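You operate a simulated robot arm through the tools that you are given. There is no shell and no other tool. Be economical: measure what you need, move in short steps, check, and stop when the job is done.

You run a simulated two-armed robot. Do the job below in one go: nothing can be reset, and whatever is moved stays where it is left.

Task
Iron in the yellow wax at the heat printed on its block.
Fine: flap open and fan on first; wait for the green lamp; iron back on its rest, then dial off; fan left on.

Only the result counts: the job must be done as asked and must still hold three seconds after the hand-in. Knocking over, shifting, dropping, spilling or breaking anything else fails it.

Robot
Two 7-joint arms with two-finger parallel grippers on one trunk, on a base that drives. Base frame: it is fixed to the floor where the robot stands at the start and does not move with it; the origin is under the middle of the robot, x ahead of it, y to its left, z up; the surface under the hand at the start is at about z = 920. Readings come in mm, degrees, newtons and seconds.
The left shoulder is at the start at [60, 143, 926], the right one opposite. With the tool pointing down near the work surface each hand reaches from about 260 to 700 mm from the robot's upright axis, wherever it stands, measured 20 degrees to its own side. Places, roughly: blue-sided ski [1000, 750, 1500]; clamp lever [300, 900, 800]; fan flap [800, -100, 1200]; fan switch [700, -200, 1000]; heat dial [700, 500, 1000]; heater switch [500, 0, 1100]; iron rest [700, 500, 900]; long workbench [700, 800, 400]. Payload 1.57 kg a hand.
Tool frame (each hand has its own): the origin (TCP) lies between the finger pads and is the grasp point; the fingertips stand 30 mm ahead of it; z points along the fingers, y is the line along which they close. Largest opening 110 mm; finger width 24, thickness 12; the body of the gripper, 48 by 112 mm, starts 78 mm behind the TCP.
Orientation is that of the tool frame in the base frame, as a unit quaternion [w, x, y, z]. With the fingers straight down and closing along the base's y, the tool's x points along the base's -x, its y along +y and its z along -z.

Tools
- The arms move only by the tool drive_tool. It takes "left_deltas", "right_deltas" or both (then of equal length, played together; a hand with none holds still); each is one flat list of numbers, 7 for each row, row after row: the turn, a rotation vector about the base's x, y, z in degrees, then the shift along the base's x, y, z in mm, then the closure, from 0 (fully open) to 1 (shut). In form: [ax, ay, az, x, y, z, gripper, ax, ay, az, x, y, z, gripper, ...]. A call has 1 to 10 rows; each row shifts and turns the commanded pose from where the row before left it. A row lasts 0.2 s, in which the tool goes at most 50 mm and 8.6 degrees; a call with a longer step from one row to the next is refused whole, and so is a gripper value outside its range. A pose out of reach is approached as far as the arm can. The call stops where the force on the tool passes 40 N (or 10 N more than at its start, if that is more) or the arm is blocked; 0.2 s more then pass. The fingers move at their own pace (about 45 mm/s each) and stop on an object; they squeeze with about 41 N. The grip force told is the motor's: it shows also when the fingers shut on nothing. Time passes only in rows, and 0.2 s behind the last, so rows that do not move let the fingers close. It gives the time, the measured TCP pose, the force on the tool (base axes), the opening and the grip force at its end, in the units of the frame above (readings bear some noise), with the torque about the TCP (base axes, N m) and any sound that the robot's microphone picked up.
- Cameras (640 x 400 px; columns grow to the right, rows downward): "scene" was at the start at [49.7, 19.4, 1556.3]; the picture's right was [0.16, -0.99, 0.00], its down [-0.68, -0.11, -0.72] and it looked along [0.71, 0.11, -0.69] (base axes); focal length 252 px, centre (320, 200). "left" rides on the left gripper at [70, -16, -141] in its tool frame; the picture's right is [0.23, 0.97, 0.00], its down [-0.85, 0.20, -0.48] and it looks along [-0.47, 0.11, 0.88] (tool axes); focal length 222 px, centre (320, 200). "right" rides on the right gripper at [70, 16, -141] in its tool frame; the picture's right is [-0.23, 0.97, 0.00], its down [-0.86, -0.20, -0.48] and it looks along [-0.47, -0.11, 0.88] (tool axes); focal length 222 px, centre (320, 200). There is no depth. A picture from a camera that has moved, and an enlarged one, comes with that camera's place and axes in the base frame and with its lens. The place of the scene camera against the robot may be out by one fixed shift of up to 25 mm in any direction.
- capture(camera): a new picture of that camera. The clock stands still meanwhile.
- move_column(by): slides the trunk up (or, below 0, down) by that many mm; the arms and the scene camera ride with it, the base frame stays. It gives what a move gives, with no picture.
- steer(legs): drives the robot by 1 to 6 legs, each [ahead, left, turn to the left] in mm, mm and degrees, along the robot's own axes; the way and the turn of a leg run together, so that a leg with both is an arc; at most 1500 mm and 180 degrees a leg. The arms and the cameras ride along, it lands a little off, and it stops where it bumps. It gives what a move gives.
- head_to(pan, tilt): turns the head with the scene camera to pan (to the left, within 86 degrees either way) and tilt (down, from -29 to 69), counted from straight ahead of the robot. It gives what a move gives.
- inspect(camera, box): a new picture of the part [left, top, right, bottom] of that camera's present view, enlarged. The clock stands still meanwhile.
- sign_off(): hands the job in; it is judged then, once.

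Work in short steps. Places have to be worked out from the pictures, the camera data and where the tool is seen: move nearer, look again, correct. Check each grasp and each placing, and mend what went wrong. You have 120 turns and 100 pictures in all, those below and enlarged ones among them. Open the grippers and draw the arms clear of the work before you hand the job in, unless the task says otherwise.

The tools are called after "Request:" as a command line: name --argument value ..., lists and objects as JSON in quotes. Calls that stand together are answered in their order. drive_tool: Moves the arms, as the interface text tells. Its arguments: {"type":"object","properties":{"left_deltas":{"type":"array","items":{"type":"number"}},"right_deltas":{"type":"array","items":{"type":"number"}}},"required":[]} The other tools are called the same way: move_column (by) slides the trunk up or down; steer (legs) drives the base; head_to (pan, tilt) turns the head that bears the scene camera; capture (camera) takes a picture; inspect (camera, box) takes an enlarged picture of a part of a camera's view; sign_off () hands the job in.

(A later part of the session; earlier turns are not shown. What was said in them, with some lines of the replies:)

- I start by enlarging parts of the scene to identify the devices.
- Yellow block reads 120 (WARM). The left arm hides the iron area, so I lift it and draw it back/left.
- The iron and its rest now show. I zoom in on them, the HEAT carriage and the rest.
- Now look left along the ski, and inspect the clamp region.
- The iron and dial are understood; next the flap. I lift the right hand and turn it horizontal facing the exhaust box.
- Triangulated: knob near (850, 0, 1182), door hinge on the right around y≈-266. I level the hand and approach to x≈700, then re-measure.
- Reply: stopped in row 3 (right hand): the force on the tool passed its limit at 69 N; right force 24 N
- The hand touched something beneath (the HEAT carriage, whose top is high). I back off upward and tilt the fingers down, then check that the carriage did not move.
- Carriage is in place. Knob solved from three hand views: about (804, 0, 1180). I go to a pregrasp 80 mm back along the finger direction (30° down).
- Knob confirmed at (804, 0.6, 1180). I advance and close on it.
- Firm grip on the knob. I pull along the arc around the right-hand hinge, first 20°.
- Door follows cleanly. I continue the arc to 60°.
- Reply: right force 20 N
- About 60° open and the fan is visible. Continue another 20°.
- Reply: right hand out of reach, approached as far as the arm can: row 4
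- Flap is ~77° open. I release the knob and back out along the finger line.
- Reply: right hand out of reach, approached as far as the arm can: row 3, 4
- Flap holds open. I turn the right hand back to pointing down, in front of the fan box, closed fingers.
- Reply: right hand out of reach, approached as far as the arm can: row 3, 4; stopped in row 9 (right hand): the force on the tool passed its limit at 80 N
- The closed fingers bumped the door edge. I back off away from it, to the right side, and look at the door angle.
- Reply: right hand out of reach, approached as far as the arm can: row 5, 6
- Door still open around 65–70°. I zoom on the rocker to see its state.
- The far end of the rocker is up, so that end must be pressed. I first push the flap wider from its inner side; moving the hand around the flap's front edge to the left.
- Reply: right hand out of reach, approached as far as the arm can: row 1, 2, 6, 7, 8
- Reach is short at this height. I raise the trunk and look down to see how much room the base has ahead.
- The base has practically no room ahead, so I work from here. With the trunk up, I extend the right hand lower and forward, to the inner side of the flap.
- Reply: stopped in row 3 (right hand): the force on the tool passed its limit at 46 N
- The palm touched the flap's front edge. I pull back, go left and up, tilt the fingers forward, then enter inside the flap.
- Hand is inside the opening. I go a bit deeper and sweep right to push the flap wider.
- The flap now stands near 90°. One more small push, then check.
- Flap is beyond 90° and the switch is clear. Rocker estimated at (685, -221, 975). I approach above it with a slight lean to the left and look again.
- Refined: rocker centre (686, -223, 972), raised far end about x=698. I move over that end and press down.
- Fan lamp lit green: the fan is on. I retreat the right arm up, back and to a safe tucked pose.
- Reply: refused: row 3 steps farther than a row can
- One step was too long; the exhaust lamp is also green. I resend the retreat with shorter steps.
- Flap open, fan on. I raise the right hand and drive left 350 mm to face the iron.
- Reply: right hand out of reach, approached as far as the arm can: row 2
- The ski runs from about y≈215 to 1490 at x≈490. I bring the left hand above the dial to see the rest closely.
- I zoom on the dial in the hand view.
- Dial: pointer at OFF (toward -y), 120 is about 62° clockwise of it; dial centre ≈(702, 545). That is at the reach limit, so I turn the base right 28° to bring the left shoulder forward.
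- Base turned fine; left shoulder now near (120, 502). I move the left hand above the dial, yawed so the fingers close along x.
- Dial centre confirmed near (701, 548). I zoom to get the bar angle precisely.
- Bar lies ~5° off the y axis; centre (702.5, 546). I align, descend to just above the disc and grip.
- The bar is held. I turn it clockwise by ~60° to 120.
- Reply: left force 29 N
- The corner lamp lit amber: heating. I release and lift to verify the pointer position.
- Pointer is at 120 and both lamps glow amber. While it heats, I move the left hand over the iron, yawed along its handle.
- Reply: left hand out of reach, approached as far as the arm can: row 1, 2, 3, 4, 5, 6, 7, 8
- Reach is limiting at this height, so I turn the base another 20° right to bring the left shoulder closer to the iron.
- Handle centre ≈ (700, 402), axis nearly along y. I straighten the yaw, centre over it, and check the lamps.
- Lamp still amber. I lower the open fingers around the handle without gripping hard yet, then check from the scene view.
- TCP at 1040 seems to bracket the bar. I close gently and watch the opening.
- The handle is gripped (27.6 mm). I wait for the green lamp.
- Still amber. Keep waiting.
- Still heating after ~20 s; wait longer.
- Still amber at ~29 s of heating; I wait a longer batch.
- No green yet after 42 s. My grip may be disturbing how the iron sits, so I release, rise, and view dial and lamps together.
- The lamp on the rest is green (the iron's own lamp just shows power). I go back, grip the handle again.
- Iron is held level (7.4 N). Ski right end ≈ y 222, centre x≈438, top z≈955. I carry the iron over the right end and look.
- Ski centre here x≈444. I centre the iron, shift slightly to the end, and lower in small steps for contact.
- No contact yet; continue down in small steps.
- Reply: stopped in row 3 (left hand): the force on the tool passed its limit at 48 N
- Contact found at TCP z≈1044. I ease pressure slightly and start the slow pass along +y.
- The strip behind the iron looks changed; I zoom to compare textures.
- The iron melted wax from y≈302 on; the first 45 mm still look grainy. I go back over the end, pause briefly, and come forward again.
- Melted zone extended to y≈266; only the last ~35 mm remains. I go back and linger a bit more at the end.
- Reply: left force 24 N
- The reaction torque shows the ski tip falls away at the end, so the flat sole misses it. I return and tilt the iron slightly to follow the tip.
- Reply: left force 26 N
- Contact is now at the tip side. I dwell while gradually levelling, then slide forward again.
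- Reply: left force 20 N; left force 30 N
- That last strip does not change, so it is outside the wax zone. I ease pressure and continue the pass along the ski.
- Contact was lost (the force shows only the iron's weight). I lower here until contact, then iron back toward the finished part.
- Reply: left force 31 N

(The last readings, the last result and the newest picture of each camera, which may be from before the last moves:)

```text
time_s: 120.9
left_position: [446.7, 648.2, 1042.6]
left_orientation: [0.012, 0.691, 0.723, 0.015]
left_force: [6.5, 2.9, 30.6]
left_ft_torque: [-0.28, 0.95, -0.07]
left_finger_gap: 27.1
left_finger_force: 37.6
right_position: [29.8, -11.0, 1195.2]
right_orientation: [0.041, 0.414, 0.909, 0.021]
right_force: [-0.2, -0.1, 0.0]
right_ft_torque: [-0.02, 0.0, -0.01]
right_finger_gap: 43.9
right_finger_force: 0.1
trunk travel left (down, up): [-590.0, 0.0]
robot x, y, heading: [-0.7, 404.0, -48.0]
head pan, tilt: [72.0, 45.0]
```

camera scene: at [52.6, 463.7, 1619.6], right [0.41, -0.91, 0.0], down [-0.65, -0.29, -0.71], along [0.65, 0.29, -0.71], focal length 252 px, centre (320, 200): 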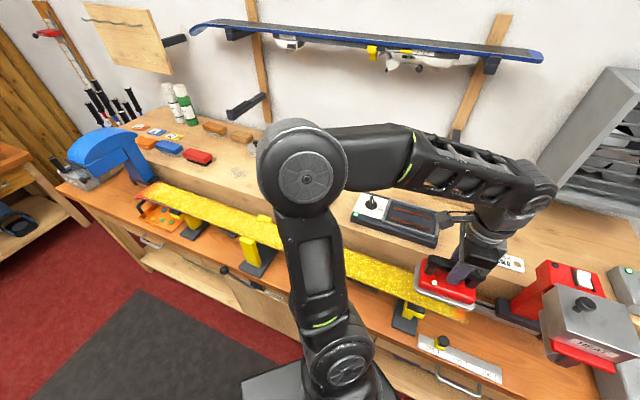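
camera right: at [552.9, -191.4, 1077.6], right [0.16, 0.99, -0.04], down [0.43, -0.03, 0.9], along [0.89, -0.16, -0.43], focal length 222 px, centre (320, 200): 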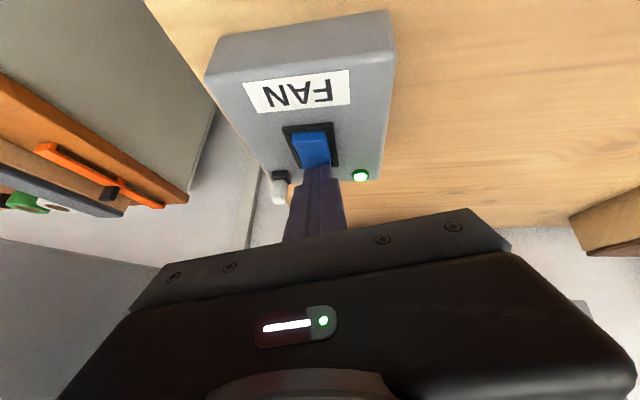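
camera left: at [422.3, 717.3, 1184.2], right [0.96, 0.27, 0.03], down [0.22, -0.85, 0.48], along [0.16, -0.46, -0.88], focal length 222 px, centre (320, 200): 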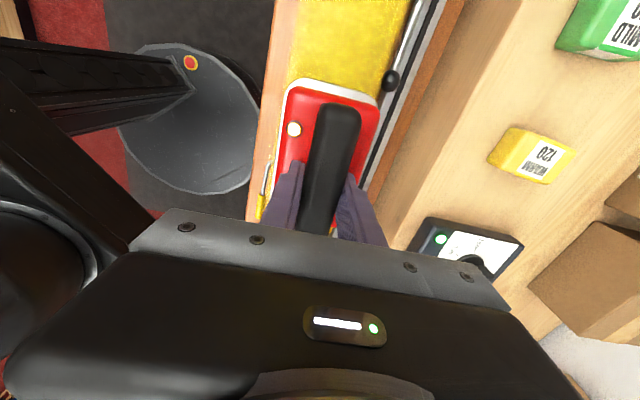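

Contact at z≈1042 with ~37 N; I ease 0.8 mm and iron back toward y≈410.

Request:
drive_tool --left_deltas '[0, 0, 0, 0, -8, 0.8, 1, 0, 0, 0, 0, -12, 0, 1, 0, 0, 0, 0, -12, 0, 1, 0, 0, 0, 0, -12, 0, 1, 0, 0, 0, 0, -12, 0, 1, 0, 0, 0, 0, -12, 0, 1]'

Request:
drive_tool --left_deltas '[0, 0, 0, 0, -12, 0, 1, 0, 0, 0, 0, -12, 0, 1, 0, 0, 0, 0, -12, 0, 1, 0, 0, 0, 0, -12, 0, 1, 0, 0, 0, 0, -12, 0, 1, 0, 0, 0, 0, -12, 0, 1]'

Request:
drive_tool --left_deltas '[0, 0, 0, 0, -12, 0, 1, 0, 0, 0, 0, -12, 0, 1, 0, 0, 0, 0, -12, 0, 1, 0, 0, 0, 0, -12, 0, 1, 0, 0, 0, 0, -12, 0, 1, 0, 0, 0, 0, -12, 0, 1, 0, 0, 0, 0, -12, 0, 1, 0, 0, 0, 0, -12, 0, 1]'

```text
time_s: 122.3
left_position: [444.5, 580.4, 1042.6]
left_orientation: [0.011, 0.691, 0.722, 0.012]
left_force: [1.1, 6.5, 23.2]
left_ft_torque: [-0.86, 1.04, -0.18]
left_finger_gap: 27.3
left_finger_force: 37.7
right_position: [30.3, -10.5, 1193.9]
right_orientation: [0.042, 0.414, 0.909, 0.022]
right_force: [0.9, -0.6, -0.8]
right_ft_torque: [-0.01, 0.02, -0.01]
right_finger_gap: 44.0
right_finger_force: 0.1
trunk travel left (down, up): [-590.0, 0.0]
robot x, y, heading: [0.7, 401.7, -48.1]
head pan, tilt: [72.0, 45.0]
```

```text
time_s: 123.7
left_position: [443.4, 508.0, 1041.1]
left_orientation: [0.009, 0.692, 0.722, 0.012]
left_force: [0.6, 3.0, 5.8]
left_ft_torque: [-0.01, 0.52, -0.16]
left_finger_gap: 27.1
left_finger_force: 37.8
right_position: [32.3, -10.4, 1194.9]
right_orientation: [0.04, 0.414, 0.909, 0.021]
right_force: [-0.2, -0.5, 0.3]
right_ft_torque: [0.01, -0.02, -0.02]
right_finger_gap: 44.1
right_finger_force: 0.2
trunk travel left (down, up): [-590.0, 0.0]
robot x, y, heading: [2.6, 404.3, -48.0]
head pan, tilt: [72.0, 45.0]
```

```text
time_s: 125.5
left_position: [444.3, 411.1, 1042.1]
left_orientation: [0.01, 0.692, 0.722, 0.013]
left_force: [-0.6, 2.8, 1.5]
left_ft_torque: [-0.14, 0.37, -0.14]
left_finger_gap: 27.0
left_finger_force: 37.5
right_position: [31.9, -9.5, 1193.9]
right_orientation: [0.04, 0.413, 0.909, 0.021]
right_force: [1.1, 0.7, -1.0]
right_ft_torque: [-0.01, -0.02, 0.01]
right_finger_gap: 44.1
right_finger_force: 0.1
trunk travel left (down, up): [-590.0, 0.0]
robot x, y, heading: [0.2, 401.4, -48.0]
head pan, tilt: [72.0, 45.0]
```

Contact was held throughout (8–30 N). I inspect the result, then run forward again.

Request:
drive_tool --left_deltas '[0, 0, 0, 0, 20, -0.3, 1, 0, 0, 0, 0, 24, 0, 1, 0, 0, 0, 0, 24, 0, 1, 0, 0, 0, 0, 24, 0, 1, 0, 0, 0, 0, 24, 0, 1, 0, 0, 0, 0, 24, 0, 1, 0, 0, 0, 0, 24, 0, 1, 0, 0, 0, 0, 24, 0, 1, 0, 0, 0, 0, 24, 0, 1, 0, 0, 0, 0, 24, 0, 1]'

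Request:
head_to --pan 85 --tilt 50

Request:
capture --camera "scene"

```text
time_s: 127.7
left_position: [445.0, 647.9, 1041.3]
left_orientation: [0.01, 0.691, 0.722, 0.012]
left_force: [0.0, -2.8, 11.8]
left_ft_torque: [-0.54, 0.69, 0.16]
left_finger_gap: 27.1
left_finger_force: 38.2
right_position: [30.7, -10.7, 1195.4]
right_orientation: [0.041, 0.413, 0.909, 0.022]
right_force: [0.3, -1.4, 0.4]
right_ft_torque: [0.04, 0.05, -0.02]
right_finger_gap: 43.9
right_finger_force: 0.1
trunk travel left (down, up): [-590.0, 0.0]
robot x, y, heading: [-1.9, 404.3, -48.2]
head pan, tilt: [72.0, 45.0]
```

```text
time_s: 128.5
left_position: [444.8, 648.3, 1042.0]
left_orientation: [0.01, 0.691, 0.722, 0.013]
left_force: [-0.2, -0.1, 13.9]
left_ft_torque: [0.14, 0.79, 0.1]
left_finger_gap: 27.4
left_finger_force: 38.1
right_position: [31.0, -10.4, 1194.9]
right_orientation: [0.04, 0.413, 0.909, 0.022]
right_force: [-1.2, 0.4, -0.2]
right_ft_torque: [0.0, -0.02, 0.0]
right_finger_gap: 44.1
right_finger_force: 0.1
trunk travel left (down, up): [-590.0, 0.0]
robot x, y, heading: [-0.4, 404.2, -48.1]
head pan, tilt: [85.0, 50.0]
```

```text
13 pictures are left
camera scene: at [39.1, 477.3, 1612.8], right [0.6, -0.8, 0.0], down [-0.61, -0.46, -0.64], along [0.51, 0.39, -0.77], focal length 252 px, centre (320, 200)
```

scene: 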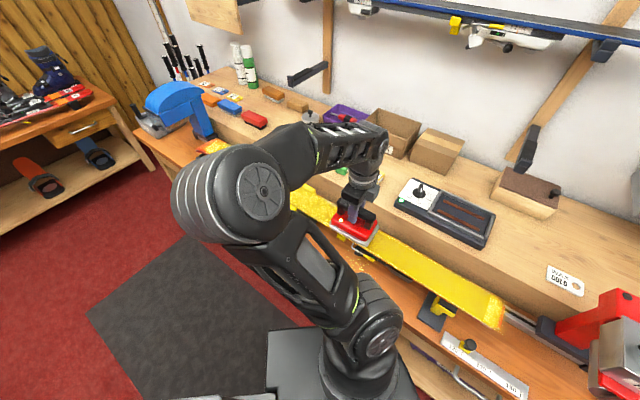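

The ironed part is smooth. I keep going forward at the slow speed.

Request:
drive_tool --left_deltas '[0, 0, 0, 0, 12, 0, 1, 0, 0, 0, 0, 12, 0, 1, 0, 0, 0, 0, 12, 0, 1, 0, 0, 0, 0, 12, 0, 1, 0, 0, 0, 0, 12, 0, 1, 0, 0, 0, 0, 12, 0, 1, 0, 0, 0, 0, 12, 0, 1]'

Request:
drive_tool --left_deltas '[0, 0, 0, 0, 12, 0, 1, 0, 0, 0, 0, 12, 0, 1, 0, 0, 0, 0, 12, 0, 1, 0, 0, 0, 0, 12, 0, 1, 0, 0, 0, 0, 12, 0, 1, 0, 0, 0, 0, 12, 0, 1, 0, 0, 0, 0, 12, 0, 1]'

```text
time_s: 130.1
left_position: [444.7, 731.0, 1042.9]
left_orientation: [0.009, 0.692, 0.722, 0.014]
left_force: [0.1, -7.6, 22.8]
left_ft_torque: [-0.38, 1.08, 0.33]
left_finger_gap: 27.0
left_finger_force: 37.6
right_position: [30.7, -11.8, 1193.5]
right_orientation: [0.04, 0.414, 0.909, 0.022]
right_force: [-0.2, 0.5, 0.1]
right_ft_torque: [0.01, -0.01, 0.04]
right_finger_gap: 43.9
right_finger_force: 0.1
trunk travel left (down, up): [-590.0, 0.0]
robot x, y, heading: [-2.4, 400.1, -47.9]
head pan, tilt: [85.0, 50.0]
```

```text
time_s: 131.7
left_position: [443.7, 815.8, 1039.9]
left_orientation: [0.01, 0.691, 0.723, 0.013]
left_force: [0.6, -4.1, 12.1]
left_ft_torque: [0.0, 0.73, 0.24]
left_finger_gap: 27.0
left_finger_force: 37.4
right_position: [31.6, -13.0, 1192.8]
right_orientation: [0.04, 0.414, 0.909, 0.022]
right_force: [-0.4, 0.6, 0.3]
right_ft_torque: [-0.04, 0.0, 0.02]
right_finger_gap: 44.0
right_finger_force: 0.1
trunk travel left (down, up): [-590.0, 0.0]
robot x, y, heading: [0.3, 403.4, -47.9]
head pan, tilt: [85.0, 50.0]
```

Centre clamp is near y≈850–950; I look ahead with the hand camera before continuing.

Request:
capture --camera "left"

```text
12 pictures are left
camera left: at [420.1, 883.8, 1182.2], right [0.96, 0.27, 0.03], down [0.22, -0.85, 0.48], along [0.16, -0.46, -0.88], focal length 222 px, centre (320, 200)
```

left: 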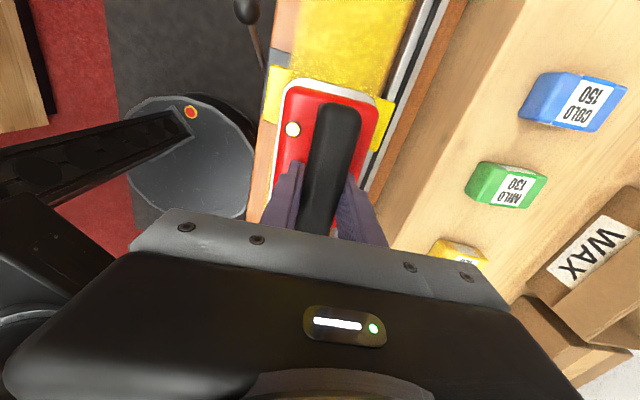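

The jaws are at the sides, below the sole. I continue.

Request:
drive_tool --left_deltas '[0, 0, 0, 0, 12, 0, 1, 0, 0, 0, 0, 12, 0, 1, 0, 0, 0, 0, 12, 0, 1, 0, 0, 0, 0, 12, 0, 1, 0, 0, 0, 0, 12, 0, 1, 0, 0, 0, 0, 12, 0, 1, 0, 0, 0, 0, 12, 0, 1]'

Request:
drive_tool --left_deltas '[0, 0, 0, 0, 12, 0, 1, 0, 0, 0, 0, 12, 0, 1, 0, 0, 0, 0, 12, 0, 1, 0, 0, 0, 0, 12, 0, 1, 0, 0, 0, 0, 12, 0, 1]'

```text
time_s: 133.3
left_position: [444.4, 899.6, 1041.2]
left_orientation: [0.01, 0.691, 0.722, 0.013]
left_force: [-0.2, -4.2, 9.9]
left_ft_torque: [-0.23, 0.67, 0.2]
left_finger_gap: 27.0
left_finger_force: 37.7
right_position: [30.9, -10.0, 1193.1]
right_orientation: [0.04, 0.413, 0.91, 0.022]
right_force: [0.3, -0.6, 0.2]
right_ft_torque: [-0.01, 0.03, -0.01]
right_finger_gap: 44.0
right_finger_force: 0.0
trunk travel left (down, up): [-590.0, 0.0]
robot x, y, heading: [2.9, 399.5, -47.9]
head pan, tilt: [85.0, 50.0]
```

```text
time_s: 134.5
left_position: [445.1, 959.8, 1040.8]
left_orientation: [0.009, 0.692, 0.722, 0.013]
left_force: [0.6, -3.5, 8.2]
left_ft_torque: [-0.36, 0.54, 0.22]
left_finger_gap: 26.8
left_finger_force: 37.7
right_position: [31.4, -11.2, 1195.5]
right_orientation: [0.041, 0.413, 0.91, 0.022]
right_force: [0.0, -0.5, -0.8]
right_ft_torque: [0.01, 0.02, -0.02]
right_finger_gap: 44.3
right_finger_force: 0.2
trunk travel left (down, up): [-590.0, 0.0]
robot x, y, heading: [-0.2, 399.4, -48.0]
head pan, tilt: [85.0, 50.0]
```

Near the arm's limit; I lift the iron 50 mm and drive the base 420 mm further left.

Request:
drive_tool --left_deltas '[0, 0, 0, 0, 0, 25, 1, 0, 0, 0, 0, 0, 25, 1]'

Request:
steer --legs '[[-312, 281, 0]]'

Request:
capture --camera "scene"

```text
time_s: 135.1
left_position: [446.9, 961.2, 1089.6]
left_orientation: [0.01, 0.692, 0.722, 0.011]
left_force: [0.7, 0.0, -6.7]
left_ft_torque: [-0.01, 0.03, 0.01]
left_finger_gap: 27.0
left_finger_force: 38.1
right_position: [32.4, -9.9, 1194.7]
right_orientation: [0.041, 0.413, 0.91, 0.021]
right_force: [0.1, -0.8, 0.7]
right_ft_torque: [-0.04, 0.01, 0.0]
right_finger_gap: 44.1
right_finger_force: 0.1
trunk travel left (down, up): [-590.0, 0.0]
robot x, y, heading: [-0.7, 406.5, -48.0]
head pan, tilt: [85.0, 50.0]
```

```text
time_s: 137.6
left_position: [446.9, 1378.1, 1087.6]
left_orientation: [0.011, 0.692, 0.721, 0.012]
left_force: [-0.2, 0.0, -7.3]
left_ft_torque: [-0.04, 0.0, 0.0]
left_finger_gap: 27.0
left_finger_force: 37.0
right_position: [29.8, 408.0, 1194.6]
right_orientation: [0.04, 0.415, 0.909, 0.02]
right_force: [0.2, 0.5, -0.1]
right_ft_torque: [-0.03, -0.03, 0.0]
right_finger_gap: 44.1
right_finger_force: 0.1
trunk travel left (down, up): [-590.0, 0.0]
robot x, y, heading: [-2.9, 818.7, -48.2]
head pan, tilt: [85.0, 50.0]
```

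```text
11 pictures are left
camera scene: at [38.8, 897.3, 1612.5], right [0.6, -0.8, 0.0], down [-0.61, -0.46, -0.64], along [0.51, 0.38, -0.77], focal length 252 px, centre (320, 200)
```

scene: 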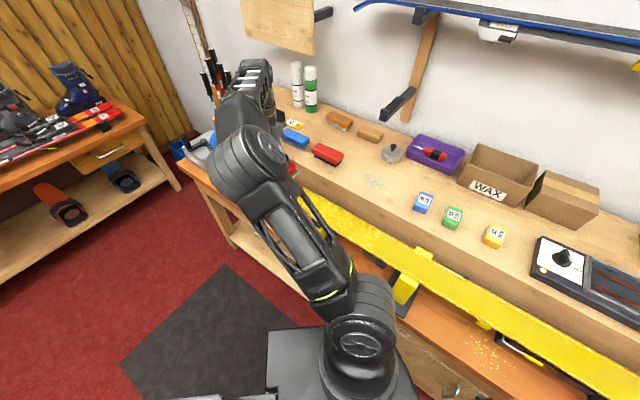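

The iron hovers at y=1378; I check the ski's left end in the hand view.

Request:
capture --camera "left"

```text
10 pictures are left
camera left: at [422.9, 1446.3, 1229.1], right [0.96, 0.27, 0.03], down [0.22, -0.85, 0.48], along [0.15, -0.46, -0.88], focal length 222 px, centre (320, 200)
```

left: 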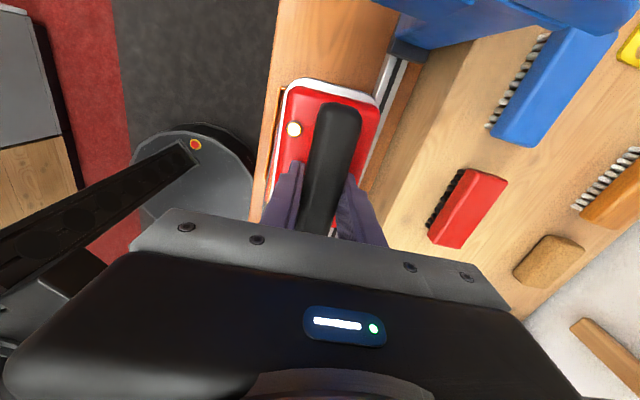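

The ski ends around y≈1384, so I go back to y≈1320, lower to contact there, and iron back toward the right.

Request:
drive_tool --left_deltas '[0, 0, 0, -2, -30, 0, 1, 0, 0, 0, 0, -30, 0, 1, 0, 0, 0, 0, 0, -20, 1, 0, 0, 0, 0, 0, -16, 1, 0, 0, 0, 0, 0, -5, 1, 0, 0, 0, 0, 0, -3, 1]'

Request:
capture --camera "left"

```text
time_s: 139.0
left_position: [444.7, 1317.3, 1044.4]
left_orientation: [0.01, 0.693, 0.721, 0.012]
left_force: [-1.4, 0.2, -6.6]
left_ft_torque: [-0.02, 0.02, -0.01]
left_finger_gap: 27.0
left_finger_force: 37.6
right_position: [28.3, 407.7, 1194.3]
right_orientation: [0.04, 0.415, 0.909, 0.021]
right_force: [-0.4, 0.1, -0.6]
right_ft_torque: [-0.01, 0.01, 0.01]
right_finger_gap: 43.9
right_finger_force: 0.1
trunk travel left (down, up): [-590.0, 0.0]
robot x, y, heading: [-1.8, 820.4, -48.1]
head pan, tilt: [85.0, 50.0]
```

```text
9 pictures are left
camera left: at [420.8, 1385.3, 1184.7], right [0.96, 0.27, 0.03], down [0.22, -0.85, 0.48], along [0.15, -0.46, -0.88], focal length 222 px, centre (320, 200)
```

left: 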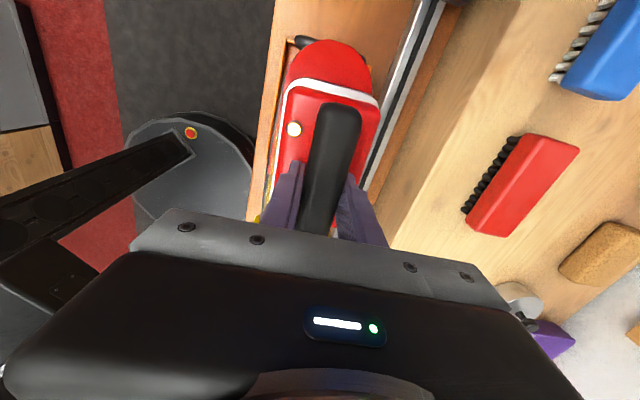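

The bare red tip shows beyond the iron, so the wax zone is covered here. I lower to contact.

Request:
drive_tool --left_deltas '[0, 0, 0, 0, 0, -1.5, 1, 0, 0, 0, 0, 0, -1.5, 1]'

```text
time_s: 139.6
left_position: [444.5, 1317.8, 1042.2]
left_orientation: [0.01, 0.693, 0.721, 0.013]
left_force: [0.0, 0.9, -0.2]
left_ft_torque: [-0.14, 0.26, -0.02]
left_finger_gap: 26.9
left_finger_force: 37.8
right_position: [29.5, 406.8, 1194.3]
right_orientation: [0.04, 0.416, 0.908, 0.021]
right_force: [0.8, 0.6, 0.7]
right_ft_torque: [-0.04, -0.02, 0.02]
right_finger_gap: 43.8
right_finger_force: 0.0
trunk travel left (down, up): [-590.0, 0.0]
robot x, y, heading: [-2.3, 819.8, -48.4]
head pan, tilt: [85.0, 50.0]
```

Just touching; I press 1.2 mm more, linger at the end with small moves, then slide toward -y.

Request:
drive_tool --left_deltas '[0, 0, 0, 0, 3, -1.2, 1, 0, 0, 0, 0, 5, 0, 1, 0, 0, 0, 0, 4, 0, 1, 0, 0, 0, 0, 0, 0, 1, 0, 0, 0, 0, -4, 0, 1, 0, 0, 0, 0, -4, 0, 1, 0, 0, 0, 0, -6, 0, 1, 0, 0, 0, 0, -8, 0, 1, 0, 0, 0, 0, -10, 0, 1, 0, 0, 0, 0, -12, 0, 1]'

Request:
drive_tool --left_deltas '[0, 0, 0, 0, -12, 0, 1, 0, 0, 0, 0, -12, 0, 1, 0, 0, 0, 0, -12, 0, 1, 0, 0, 0, 0, -12, 0, 1, 0, 0, 0, 0, -12, 0, 1, 0, 0, 0, 0, -12, 0, 1]'

Request:
capture --camera "left"

```text
time_s: 141.8
left_position: [444.1, 1282.7, 1042.0]
left_orientation: [0.01, 0.692, 0.721, 0.012]
left_force: [-1.9, 4.6, 11.2]
left_ft_torque: [0.31, 0.83, -0.18]
left_finger_gap: 26.8
left_finger_force: 37.6
right_position: [27.6, 406.9, 1194.7]
right_orientation: [0.041, 0.415, 0.909, 0.021]
right_force: [-0.5, 0.9, -0.6]
right_ft_torque: [-0.03, -0.02, 0.0]
right_finger_gap: 44.2
right_finger_force: 0.1
trunk travel left (down, up): [-590.0, 0.0]
robot x, y, heading: [-2.2, 820.4, -48.5]
head pan, tilt: [85.0, 50.0]
```

```text
time_s: 143.2
left_position: [444.4, 1213.4, 1042.9]
left_orientation: [0.011, 0.692, 0.722, 0.013]
left_force: [0.2, 5.0, 14.2]
left_ft_torque: [1.13, 0.83, -0.24]
left_finger_gap: 27.0
left_finger_force: 37.9
right_position: [28.0, 406.7, 1193.7]
right_orientation: [0.04, 0.415, 0.909, 0.022]
right_force: [-0.7, 0.2, 0.8]
right_ft_torque: [-0.01, 0.06, 0.02]
right_finger_gap: 43.9
right_finger_force: 0.1
trunk travel left (down, up): [-590.0, 0.0]
robot x, y, heading: [-2.3, 818.9, -48.4]
head pan, tilt: [85.0, 50.0]
```

```text
8 pictures are left
camera left: at [419.5, 1281.1, 1182.5], right [0.96, 0.27, 0.03], down [0.22, -0.85, 0.48], along [0.16, -0.46, -0.88], focal length 222 px, centre (320, 200)
```

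left: 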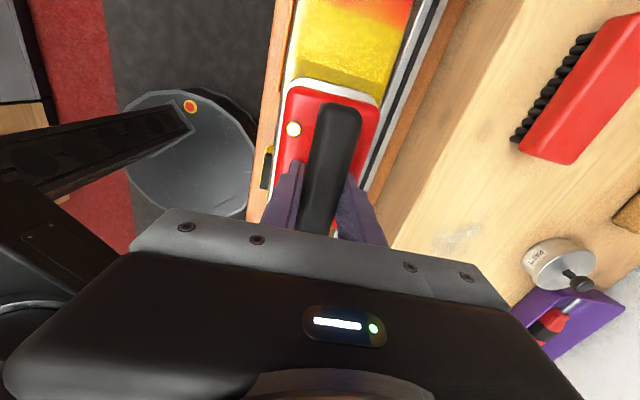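

A ~40 mm grainy strip (y 1292–1335) remains before the red tip; I go back over it and dwell longer.

Request:
drive_tool --left_deltas '[0, 0, 0, 0, 20, 0, 1, 0, 0, 0, 0, 20, 0, 1, 0, 0, 0, 0, 20, 0, 1, 0, 0, 0, 0, 20, 0, 1, 0, 0, 0, 0, 14, 0, 1, 0, 0, 0, 0, 8, 0, 1, 0, 0, 0, 0, 4, 0, 1, 0, 0, 0, 0, -4, 0, 1, 0, 0, 0, 0, 4, 0, 1, 0, 0, 0, 0, -4, 0, 1]'

Request:
drive_tool --left_deltas '[0, 0, 0, 0, 4, 0, 1, 0, 0, 0, 0, -6, 0, 1, 0, 0, 0, 0, -8, 0, 1, 0, 0, 0, 0, -10, 0, 1, 0, 0, 0, 0, -12, 0, 1, 0, 0, 0, 0, -12, 0, 1, 0, 0, 0, 0, -16, 0, 1, 0, 0, 0, 0, -20, 0, 1, 0, 0, 0, 0, -12, 0, 1, 0, 0, 0, 0, -12, 0, 1]'

Request:
inspect --camera "left" --box '[260, 0, 440, 110]'

```text
time_s: 145.4
left_position: [442.9, 1316.2, 1042.4]
left_orientation: [0.01, 0.692, 0.722, 0.013]
left_force: [1.3, 6.0, 8.7]
left_ft_torque: [-0.23, 0.54, -0.17]
left_finger_gap: 26.9
left_finger_force: 37.8
right_position: [29.6, 407.8, 1194.9]
right_orientation: [0.041, 0.415, 0.909, 0.021]
right_force: [0.0, 0.6, 0.2]
right_ft_torque: [0.02, 0.0, 0.0]
right_finger_gap: 44.1
right_finger_force: 0.1
trunk travel left (down, up): [-590.0, 0.0]
robot x, y, heading: [-3.0, 819.5, -48.2]
head pan, tilt: [85.0, 50.0]
```

```text
time_s: 147.6
left_position: [444.4, 1209.2, 1040.7]
left_orientation: [0.01, 0.693, 0.721, 0.012]
left_force: [-0.4, 3.8, 14.4]
left_ft_torque: [1.08, 0.98, -0.18]
left_finger_gap: 27.1
left_finger_force: 37.5
right_position: [28.2, 406.4, 1194.6]
right_orientation: [0.041, 0.415, 0.909, 0.022]
right_force: [0.6, 1.3, -0.8]
right_ft_torque: [-0.02, 0.0, 0.02]
right_finger_gap: 44.1
right_finger_force: 0.1
trunk travel left (down, up): [-590.0, 0.0]
robot x, y, heading: [-2.5, 818.7, -48.4]
head pan, tilt: [85.0, 50.0]
```

```text
3.56 times, centred on (350, 55) of left
camera zoom: at [420.3, 1277.5, 1182.1], right [0.96, 0.27, 0.03], down [0.22, -0.85, 0.48], along [0.16, -0.46, -0.88], focal length 790 px, centre (213, 716)
```

zoom: 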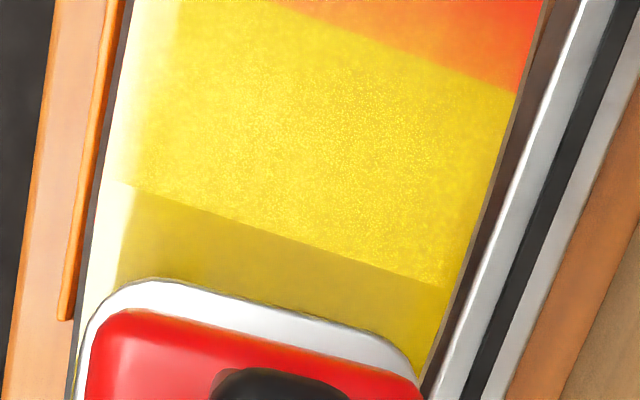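

The strip didn't change. One more attempt: move the iron's centre well past it (to ~1345) slowly, with a slight tilt, then return.

Request:
drive_tool --left_deltas '[0, 0, 0, 0, 22, 0, 1, 0, 0, 0, 0, 24, 0, 1, 0, 0, 0, 0, 24, 0, 1, 0, 0, 0, 0, 20, 0, 1, 0, 0, 0, 0, 12, 0, 1, 0, 0, 0, 0, 12, 0, 1, 0, 0, 0, 0, 12, 0, 1, 0, 0, 0, 0, 10, 0, 1, -1.5, 0, 0, 0, 0, 0, 1, 0, 0, 0, 0, 0, 0, 1]'

Request:
drive_tool --left_deltas '[0, 0, 0, 0, -4, 0, 1, 0, 0, 0, 0, -6, 0, 1, 0, 0, 0, 0, -6, 0, 1, 0, 0, 0, 0, -8, 0, 1, 1.5, 0, 0, 0, -8, 0, 1, 0, 0, 0, 0, -12, 0, 1, 0, 0, 0, 0, -22, 0, 1, 0, 0, 0, 0, -24, 0, 1, 0, 0, 0, 0, -24, 0, 1, 0, 0, 0, 0, -22, 0, 1]'

Request:
inspect --camera "left" --box '[260, 0, 440, 110]'

```text
time_s: 149.8
left_position: [445.4, 1346.9, 1042.0]
left_orientation: [0.019, 0.692, 0.721, 0.002]
left_force: [0.2, 0.5, -6.6]
left_ft_torque: [-0.02, 0.01, -0.02]
left_finger_gap: 26.8
left_finger_force: 37.6
right_position: [29.1, 408.3, 1194.9]
right_orientation: [0.04, 0.415, 0.909, 0.021]
right_force: [-0.3, -0.9, 0.2]
right_ft_torque: [0.02, 0.0, 0.01]
right_finger_gap: 44.0
right_finger_force: 0.1
trunk travel left (down, up): [-590.0, 0.0]
robot x, y, heading: [-0.4, 820.5, -48.3]
head pan, tilt: [85.0, 50.0]
```

```text
time_s: 152.0
left_position: [443.6, 1209.7, 1042.4]
left_orientation: [0.009, 0.692, 0.722, 0.012]
left_force: [-1.1, -0.1, 2.6]
left_ft_torque: [0.4, 0.52, 0.01]
left_finger_gap: 26.9
left_finger_force: 37.9
right_position: [28.1, 407.9, 1195.3]
right_orientation: [0.04, 0.415, 0.909, 0.021]
right_force: [0.2, 0.1, 0.1]
right_ft_torque: [0.02, -0.02, 0.02]
right_finger_gap: 44.0
right_finger_force: 0.1
trunk travel left (down, up): [-590.0, 0.0]
robot x, y, heading: [-1.2, 822.0, -48.1]
head pan, tilt: [85.0, 50.0]
```

```text
3.56 times, centred on (350, 55) of left
camera zoom: at [419.9, 1278.2, 1182.4], right [0.96, 0.27, 0.03], down [0.22, -0.85, 0.48], along [0.15, -0.46, -0.88], focal length 790 px, centre (213, 716)
```

zoom: 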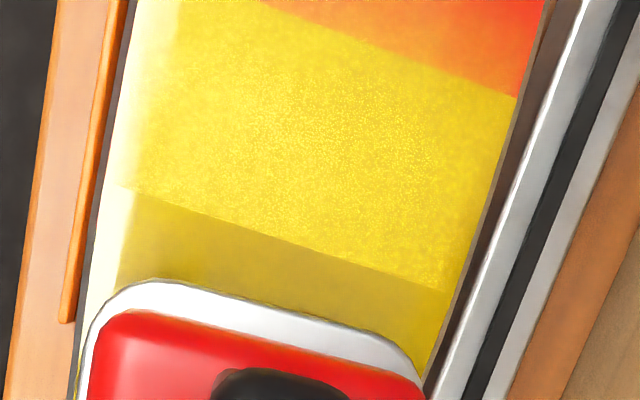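

At 1345 there is no support, and while the strip was under contact it never changed, so it lies outside the wax zone. I continue ironing toward y≈930 to join the finished part.

Request:
drive_tool --left_deltas '[0, 0, 0, 0, -12, -0.6, 1, 0, 0, 0, 0, -12, 0, 1, 0, 0, 0, 0, -12, 0, 1, 0, 0, 0, 0, -12, 0, 1, 0, 0, 0, 0, -12, 0, 1, 0, 0, 0, 0, -12, 0, 1, 0, 0, 0, 0, -12, 0, 1]'

Request:
drive_tool --left_deltas '[0, 0, 0, 0, -12, 0, 1, 0, 0, 0, 0, -12, 0, 1, 0, 0, 0, 0, -12, 0, 1, 0, 0, 0, 0, -12, 0, 1, 0, 0, 0, 0, -12, 0, 1, 0, 0, 0, 0, -12, 0, 1, 0, 0, 0, 0, -12, 0, 1]'

Request:
drive_tool --left_deltas '[0, 0, 0, 0, -12, 0, 1, 0, 0, 0, 0, -12, 0, 1, 0, 0, 0, 0, -12, 0, 1, 0, 0, 0, 0, -12, 0, 1, 0, 0, 0, 0, -12, 0, 1, 0, 0, 0, 0, -12, 0, 1, 0, 0, 0, 0, -12, 0, 1, 0, 0, 0, 0, -12, 0, 1]'

```text
time_s: 153.6
left_position: [444.1, 1126.7, 1041.2]
left_orientation: [0.01, 0.693, 0.721, 0.012]
left_force: [0.3, 3.8, 8.8]
left_ft_torque: [0.89, 0.74, -0.29]
left_finger_gap: 27.0
left_finger_force: 37.2
right_position: [29.5, 407.4, 1194.9]
right_orientation: [0.04, 0.415, 0.909, 0.021]
right_force: [0.0, 0.7, 0.0]
right_ft_torque: [-0.01, 0.0, 0.02]
right_finger_gap: 44.0
right_finger_force: 0.0
trunk travel left (down, up): [-590.0, 0.0]
robot x, y, heading: [-1.7, 821.3, -48.2]
head pan, tilt: [85.0, 50.0]
```

```text
time_s: 155.2
left_position: [443.8, 1043.1, 1041.1]
left_orientation: [0.01, 0.692, 0.721, 0.013]
left_force: [1.4, 6.8, 23.3]
left_ft_torque: [-0.26, 1.07, -0.14]
left_finger_gap: 27.3
left_finger_force: 37.7
right_position: [28.5, 407.4, 1194.8]
right_orientation: [0.041, 0.414, 0.909, 0.022]
right_force: [0.1, -0.9, -0.6]
right_ft_torque: [-0.01, 0.01, 0.01]
right_finger_gap: 44.0
right_finger_force: 0.1
trunk travel left (down, up): [-590.0, 0.0]
robot x, y, heading: [-2.1, 818.8, -48.2]
head pan, tilt: [85.0, 50.0]
```

```text
time_s: 157.0
left_position: [445.0, 947.6, 1041.4]
left_orientation: [0.011, 0.693, 0.721, 0.013]
left_force: [-0.1, 7.9, 23.6]
left_ft_torque: [0.13, 1.05, -0.3]
left_finger_gap: 26.7
left_finger_force: 37.9
right_position: [27.1, 407.7, 1195.2]
right_orientation: [0.041, 0.415, 0.908, 0.022]
right_force: [-0.3, 0.1, -0.4]
right_ft_torque: [0.03, 0.01, 0.01]
right_finger_gap: 43.8
right_finger_force: 0.0
trunk travel left (down, up): [-590.0, 0.0]
robot x, y, heading: [-4.5, 819.7, -48.1]
head pan, tilt: [85.0, 50.0]
```

Contact held all along. I add a small overlap, lift the iron, and check the whole ski.

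Request:
drive_tool --left_deltas '[0, 0, 0, 0, -12, 0, 1, 0, 0, 0, 0, -12, 0, 1, 0, 0, 0, 0, -12, 0, 1, 0, 0, 0, 0, 0, 30, 1, 0, 0, 0, 0, 0, 40, 1, 0, 0, 0, 40, -10, 0, 1, 0, 0, 0, 40, -20, 0, 1, 0, 0, 0, 40, -20, 0, 1]'

Request:
capture --camera "scene"

```text
time_s: 158.8
left_position: [565.3, 858.8, 1108.3]
left_orientation: [0.009, 0.692, 0.722, 0.011]
left_force: [-0.1, 0.1, -6.2]
left_ft_torque: [0.03, 0.0, -0.01]
left_finger_gap: 27.1
left_finger_force: 37.6
right_position: [31.4, 406.3, 1192.3]
right_orientation: [0.041, 0.415, 0.909, 0.021]
right_force: [0.2, 0.1, -0.3]
right_ft_torque: [0.04, 0.03, 0.0]
right_finger_gap: 44.3
right_finger_force: 0.0
trunk travel left (down, up): [-590.0, 0.0]
robot x, y, heading: [0.2, 819.3, -48.3]
head pan, tilt: [85.0, 50.0]
```

```text
5 pictures are left
camera scene: at [41.2, 894.5, 1612.5], right [0.6, -0.8, 0.0], down [-0.61, -0.46, -0.64], along [0.51, 0.39, -0.77], focal length 252 px, centre (320, 200)
```

scene: 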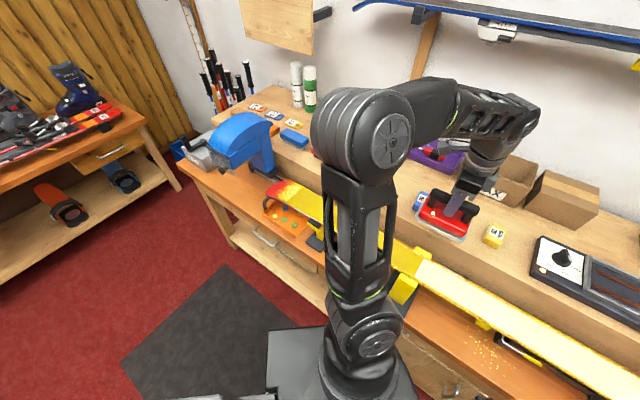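

The pass looks complete. I drive back right 420 mm to the rest with the iron lifted.

Request:
steer --legs '[[312, -281, 0]]'

```text
time_s: 161.4
left_position: [561.8, 438.3, 1109.8]
left_orientation: [0.009, 0.694, 0.72, 0.013]
left_force: [-1.0, -0.3, -7.3]
left_ft_torque: [-0.01, 0.0, -0.01]
left_finger_gap: 26.7
left_finger_force: 37.4
right_position: [26.0, -13.8, 1194.2]
right_orientation: [0.04, 0.416, 0.908, 0.021]
right_force: [-0.3, -0.1, 0.1]
right_ft_torque: [0.0, 0.01, 0.01]
right_finger_gap: 44.0
right_finger_force: 0.1
trunk travel left (down, up): [-590.0, 0.0]
robot x, y, heading: [-4.7, 399.8, -48.4]
head pan, tilt: [85.0, 50.0]
```

I move over the rest to the original grip position and look before lowering.

Request:
drive_tool --left_deltas '[0, 0, 0, 45, -12, 0, 1, 0, 0, 0, 45, -13, 0, 1, 0, 0, 0, 45, -13, 0, 1, 0, 0, 0, 0.5, 0, 0, 1]'

Request:
capture --camera "left"

```text
time_s: 162.4
left_position: [696.1, 401.6, 1107.9]
left_orientation: [0.01, 0.693, 0.721, 0.012]
left_force: [0.4, -1.3, -6.9]
left_ft_torque: [-0.04, -0.01, 0.01]
left_finger_gap: 27.1
left_finger_force: 37.1
right_position: [26.5, -12.8, 1194.4]
right_orientation: [0.04, 0.416, 0.908, 0.021]
right_force: [-0.2, -0.3, 0.2]
right_ft_torque: [-0.01, -0.06, 0.02]
right_finger_gap: 44.2
right_finger_force: 0.0
trunk travel left (down, up): [-590.0, 0.0]
robot x, y, heading: [-4.7, 404.3, -48.3]
head pan, tilt: [85.0, 50.0]
```

```text
4 pictures are left
camera left: at [673.3, 469.2, 1248.5], right [0.96, 0.26, 0.03], down [0.22, -0.85, 0.48], along [0.15, -0.46, -0.88], focal length 222 px, centre (320, 200)
```

left: 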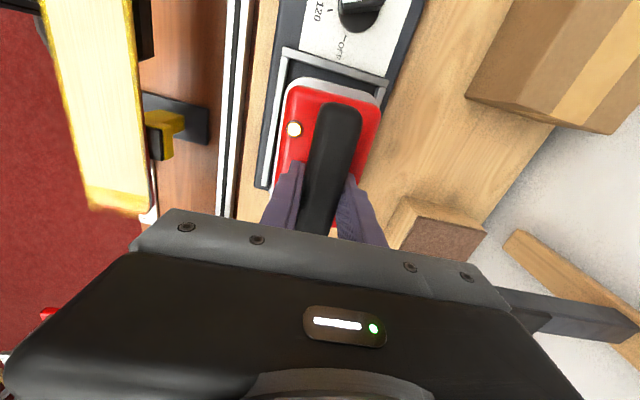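

Alignment matches the pick-up view. I lower the iron gently onto the rest.

Request:
drive_tool --left_deltas '[0, 0, 0, 1, -0.5, -20, 1, 0, 0, 0, 0, 0, -20, 1, 0, 0, 0, 0, 0, -15, 1, 0, 0, 0, 0, 0, -7, 1, 0, 0, 0, 0, 0, -3, 1]'

```text
time_s: 163.6
left_position: [698.9, 400.1, 1044.4]
left_orientation: [0.01, 0.693, 0.721, 0.012]
left_force: [0.6, 0.8, -6.0]
left_ft_torque: [0.01, 0.02, -0.02]
left_finger_gap: 27.0
left_finger_force: 37.7
right_position: [26.4, -14.0, 1195.2]
right_orientation: [0.04, 0.416, 0.908, 0.021]
right_force: [0.5, 0.3, -0.3]
right_ft_torque: [0.02, -0.02, -0.01]
right_finger_gap: 44.0
right_finger_force: 0.0
trunk travel left (down, up): [-590.0, 0.0]
robot x, y, heading: [-3.0, 399.6, -48.1]
head pan, tilt: [85.0, 50.0]
```

Still hanging at 1044; a few more millimetres down until contact.

Request:
drive_tool --left_deltas '[0, 0, 0, -0.5, 0, -2, 1, 0, 0, 0, 0, 0, -1.5, 1, 0, 0, 0, 0, 0, -1, 1]'

```text
time_s: 164.4
left_position: [697.6, 399.9, 1038.3]
left_orientation: [0.009, 0.694, 0.72, 0.012]
left_force: [0.0, 0.2, -6.4]
left_ft_torque: [-0.06, 0.03, 0.01]
left_finger_gap: 26.9
left_finger_force: 37.4
right_position: [26.6, -14.2, 1195.4]
right_orientation: [0.04, 0.416, 0.908, 0.022]
right_force: [0.0, 0.6, 0.7]
right_ft_torque: [0.01, 0.04, 0.0]
right_finger_gap: 44.1
right_finger_force: 0.2
trunk travel left (down, up): [-590.0, 0.0]
robot x, y, heading: [-0.9, 399.6, -48.4]
head pan, tilt: [85.0, 50.0]
```

No contact yet (the handle probably slid a few mm in the grip while pressing). Continue slowly down.

Request:
drive_tool --left_deltas '[0, 0, 0, 0, 0, -1.5, 1, 0, 0, 0, 0, 0, -1.5, 1, 0, 0, 0, 0, 0, -1, 1]'

```text
time_s: 165.2
left_position: [698.7, 399.4, 1037.3]
left_orientation: [0.01, 0.693, 0.72, 0.012]
left_force: [-0.8, 0.6, -3.2]
left_ft_torque: [-0.17, 0.16, -0.01]
left_finger_gap: 26.7
left_finger_force: 37.7
right_position: [25.2, -12.8, 1193.9]
right_orientation: [0.041, 0.416, 0.908, 0.021]
right_force: [0.0, -0.5, 0.2]
right_ft_torque: [0.0, -0.03, 0.05]
right_finger_gap: 43.9
right_finger_force: 0.1
trunk travel left (down, up): [-590.0, 0.0]
robot x, y, heading: [-6.3, 396.9, -48.3]
head pan, tilt: [85.0, 50.0]
```

Contact is starting (3 N lifted off). I press 0.7 mm more and release, then rise straight up and check.

Request:
drive_tool --left_deltas '[0, 0, 0, 0, 0, -0.7, 1, 0, 0, 0, 0, 0, 0, 0.9, 0, 0, 0, 0, 0, 0, 0.7, 0, 0, 0, 0, 0, 0, 0.4, 0, 0, 0, 0, 0, 0, 0.3, 0, 0, 0, 0, 0, 35, 0.3, 0, 0, 0, 0, 0, 35, 0.3, 0, 0, 0, 0, 40, 0, 0.3]'

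Request:
inspect --camera "left" --box '[200, 0, 460, 230]'

```text
time_s: 167.0
left_position: [697.4, 441.1, 1105.6]
left_orientation: [0.011, 0.694, 0.72, 0.012]
left_force: [-0.1, 0.8, 0.3]
left_ft_torque: [0.01, 0.0, 0.03]
left_finger_gap: 77.2
left_finger_force: 0.0
right_position: [26.3, -12.4, 1195.3]
right_orientation: [0.041, 0.415, 0.908, 0.021]
right_force: [0.0, 0.1, 0.0]
right_ft_torque: [-0.01, -0.01, -0.02]
right_finger_gap: 43.9
right_finger_force: 0.0
trunk travel left (down, up): [-590.0, 0.0]
robot x, y, heading: [-4.7, 400.6, -48.1]
head pan, tilt: [85.0, 50.0]
```

```text
1.74 times, centred on (330, 115) of left
camera zoom: at [673.9, 509.7, 1245.9], right [0.96, 0.26, 0.03], down [0.22, -0.85, 0.48], along [0.15, -0.46, -0.88], focal length 386 px, centre (303, 348)
```

zoom: 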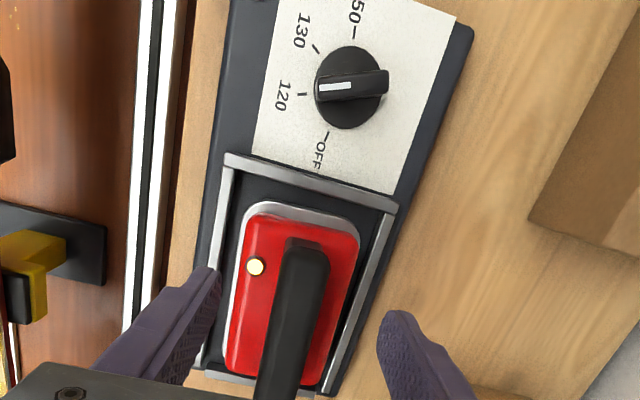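

Iron sits squarely in its rest. I move over the dial with the hand yawed to match the bar at 120.

Request:
drive_tool --left_deltas '[0, 0, -8.45, 0, 13, 0, 0.5, 0, 0, -8.45, 0, 13, 0, 0.5, 0, 0, -8.45, 1, 13, 0, 0.5, 0, 0, -8.45, 1, 13, 0, 0.5, 0, 0, -8.45, 1, 13, 0, 0.5, 0, 0, -8.45, 1, 13, -10, 0.5, 0, 0, -8.45, 1, 13, -10, 0.5, 0, 0, -8.45, 0, 13, -10, 0.5]'

Request:
inspect --camera "left" --box '[200, 40, 440, 230]'

```text
time_s: 168.8
left_position: [704.6, 542.6, 1075.9]
left_orientation: [0.015, 0.977, 0.213, 0.005]
left_force: [-0.2, -0.5, 0.4]
left_ft_torque: [0.05, -0.01, 0.0]
left_finger_gap: 55.1
left_finger_force: 0.1
right_position: [26.8, -12.9, 1194.5]
right_orientation: [0.04, 0.416, 0.908, 0.021]
right_force: [-0.2, 0.0, -0.1]
right_ft_torque: [0.02, -0.04, -0.01]
right_finger_gap: 43.9
right_finger_force: 0.1
trunk travel left (down, up): [-590.0, 0.0]
robot x, y, heading: [-3.0, 399.9, -48.3]
head pan, tilt: [85.0, 50.0]
```

```text
2.11 times, centred on (320, 135) of left
camera zoom: at [757.8, 591.7, 1215.6], right [0.61, -0.79, 0.03], down [-0.7, -0.52, 0.48], along [-0.37, -0.32, -0.88], focal length 468 px, centre (320, 337)
```

zoom: 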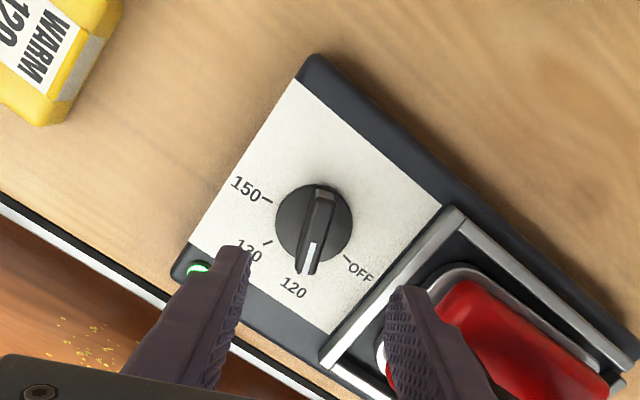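

Green still lit, pointer at 120. I descend on the knob, grip and turn +60° to OFF.

Request:
drive_tool --left_deltas '[0, 0, 0, -1.5, 2.5, -30, 0.5, 0, 0, 0, 0, 0, -30, 0.5, 0, 0, 0, 0, 0, -15, 0.5, 0, 0, 0, 0, 0, -6, 0.6, 0, 0, 0, 0, 0, 0, 0.8, 0, 0, 0, 0, 0, 0, 1, 0, 0, 0, 0, 0, 0, 1, 0, 0, 0, 0, 0, 0, 1]'

```text
time_s: 170.6
left_position: [702.6, 545.2, 994.3]
left_orientation: [0.015, 0.977, 0.213, 0.005]
left_force: [4.8, -7.4, -1.0]
left_ft_torque: [0.36, -0.14, -0.02]
left_finger_gap: 12.5
left_finger_force: 29.4
right_position: [25.5, -14.1, 1192.5]
right_orientation: [0.039, 0.417, 0.908, 0.022]
right_force: [-0.3, -0.2, 0.7]
right_ft_torque: [-0.02, -0.01, 0.0]
right_finger_gap: 44.2
right_finger_force: 0.1
trunk travel left (down, up): [-590.0, 0.0]
robot x, y, heading: [-3.9, 396.8, -48.5]
head pan, tilt: [85.0, 50.0]
```

Bar gripped. Turning counter-clockwise ~62° to OFF.

Request:
drive_tool --left_deltas '[0, 0, 7.8, 0, 0, 0, 1, 0, 0, 7.8, 0, 0, 0, 1, 0, 0, 7.8, 0, 0, 0, 1, 0, 0, 7.8, 0, 0, 0, 1, 0, 0, 7.8, 0, 0, 0, 1, 0, 0, 7.8, 0, 0, 0, 1, 0, 0, 7.8, 0, 0, 0, 1, 0, 0, 7.8, 0, 0, 0, 1, 0, 0, 0, 0, 0, 0, 1]'

Request:
drive_tool --left_deltas '[0, 0, 0, 0, 0, 0, 0.7, 0, 0, 0, 0, 0, 0, 0.5, 0, 0, 0, 0, 0, 40, 0.5, 0, 0, 0, 0, 0, 40, 0.4, 0, 0, 0, -10, 0, 20, 0.2]'

Request:
capture --camera "left"

```text
time_s: 172.6
left_position: [703.1, 544.1, 993.4]
left_orientation: [0.01, 0.725, 0.688, 0.013]
left_force: [12.7, -13.1, -0.2]
left_ft_torque: [-0.26, 0.25, -0.88]
left_finger_gap: 14.9
left_finger_force: 30.6
right_position: [26.4, -14.4, 1193.5]
right_orientation: [0.039, 0.416, 0.908, 0.021]
right_force: [-0.1, -0.4, 0.3]
right_ft_torque: [-0.01, 0.02, 0.0]
right_finger_gap: 44.1
right_finger_force: 0.1
trunk travel left (down, up): [-590.0, 0.0]
robot x, y, heading: [-2.6, 402.0, -48.4]
head pan, tilt: [85.0, 50.0]
```

```text
time_s: 173.8
left_position: [691.1, 546.7, 1096.2]
left_orientation: [0.01, 0.725, 0.688, 0.012]
left_force: [-0.6, -0.6, 0.7]
left_ft_torque: [-0.01, -0.04, 0.03]
left_finger_gap: 88.0
left_finger_force: 0.0
right_position: [24.8, -14.2, 1194.8]
right_orientation: [0.041, 0.416, 0.908, 0.022]
right_force: [0.4, 0.0, -0.2]
right_ft_torque: [0.01, -0.01, -0.01]
right_finger_gap: 44.0
right_finger_force: 0.1
trunk travel left (down, up): [-590.0, 0.0]
robot x, y, heading: [-4.4, 404.1, -48.2]
head pan, tilt: [85.0, 50.0]
```

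```text
1 pictures are left
camera left: at [673.5, 616.2, 1236.1], right [0.98, 0.18, 0.03], down [0.14, -0.87, 0.48], along [0.11, -0.47, -0.88], focal length 222 px, centre (320, 200)
```

left: 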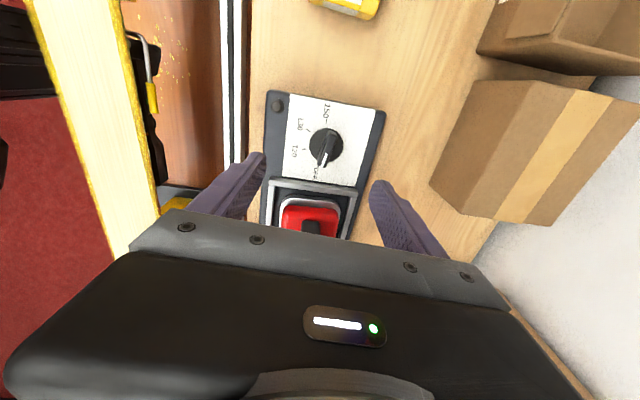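

Dial lamp is dark: off. I withdraw the left arm, open both grippers, and check flap and fan with the last picture.

Request:
drive_tool --left_deltas '[0, 0, 0, -30, 0, 25, 0, 0, 0, 0, -45, 0, 10, 0, 0, 0, 0, -45, 0, 0, 0, 0, 0, 0, -45, 0, 0, 0, 0, 0, 0, -45, 0, 0, 0]' --right_deltas '[0, 0, 0, 0, 0, 0, 0, 0, 0, 0, 0, 0, 0, 0, 0, 0, 0, 0, 0, 0, 0, 0, 0, 0, 0, 0, 0, 0, 0, 0, 0, 0, 0, 0, 0]'

Request:
head_to --pan 22 --tilt 30

Request:
capture --camera "scene"

```text
time_s: 175.0
left_position: [478.7, 547.2, 1129.1]
left_orientation: [0.012, 0.725, 0.688, 0.012]
left_force: [-0.6, 0.9, 0.4]
left_ft_torque: [-0.03, -0.02, 0.01]
left_finger_gap: 110.1
left_finger_force: 0.0
right_position: [24.1, -12.5, 1194.9]
right_orientation: [0.041, 0.417, 0.908, 0.021]
right_force: [-0.2, 0.3, -0.5]
right_ft_torque: [0.01, -0.03, 0.05]
right_finger_gap: 110.0
right_finger_force: 0.1
trunk travel left (down, up): [-590.0, 0.0]
robot x, y, heading: [-5.6, 401.7, -48.1]
head pan, tilt: [85.0, 50.0]
```

```text
time_s: 176.3
left_position: [480.4, 546.9, 1129.6]
left_orientation: [0.01, 0.726, 0.688, 0.012]
left_force: [-0.2, -0.4, -0.8]
left_ft_torque: [-0.02, 0.02, -0.03]
left_finger_gap: 109.8
left_finger_force: 0.1
right_position: [27.0, -13.6, 1195.1]
right_orientation: [0.041, 0.416, 0.908, 0.02]
right_force: [0.3, -0.5, -0.5]
right_ft_torque: [0.01, -0.03, -0.01]
right_finger_gap: 109.8
right_finger_force: 0.0
trunk travel left (down, up): [-590.0, 0.0]
robot x, y, heading: [-6.6, 397.9, -48.2]
head pan, tilt: [22.0, 30.0]
```

```text
0 pictures are left
camera scene: at [55.7, 388.7, 1642.1], right [-0.44, -0.9, 0.0], down [-0.45, 0.22, -0.87], along [0.78, -0.38, -0.5], focal length 252 px, centre (320, 200)
```

scene: 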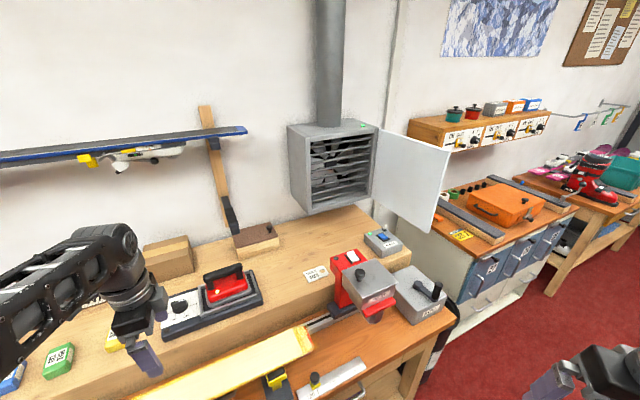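

The last picture shows the flap open, the fan lamp green, the iron on its rest, the dial off and both arms clear. I hand the job in.

Request:
sign_off

```text
The job is handed in.
```

I ironed in the yellow wax at 120, the heat printed on its block, except for a strip of about 40 mm at each end of the ski. Those strips still look grainy: repeated passes, dwelling and slight tilting did not change them. I judged them to lie outside the wax zone, but I can't confirm that.

- **Order followed:** I opened the flap and switched the fan on before touching the dial, and lifted the iron only once the lamp on its rest was green.
- **End state:** The iron is back on its rest, the dial is at off, the fan is still running, and both arms are clear with the grippers open.
- **Bumps:** The right hand touched the HEAT carriage once and bumped the flap edge twice. In pictures the carriage had not moved, and I pushed the flap open again afterwards.
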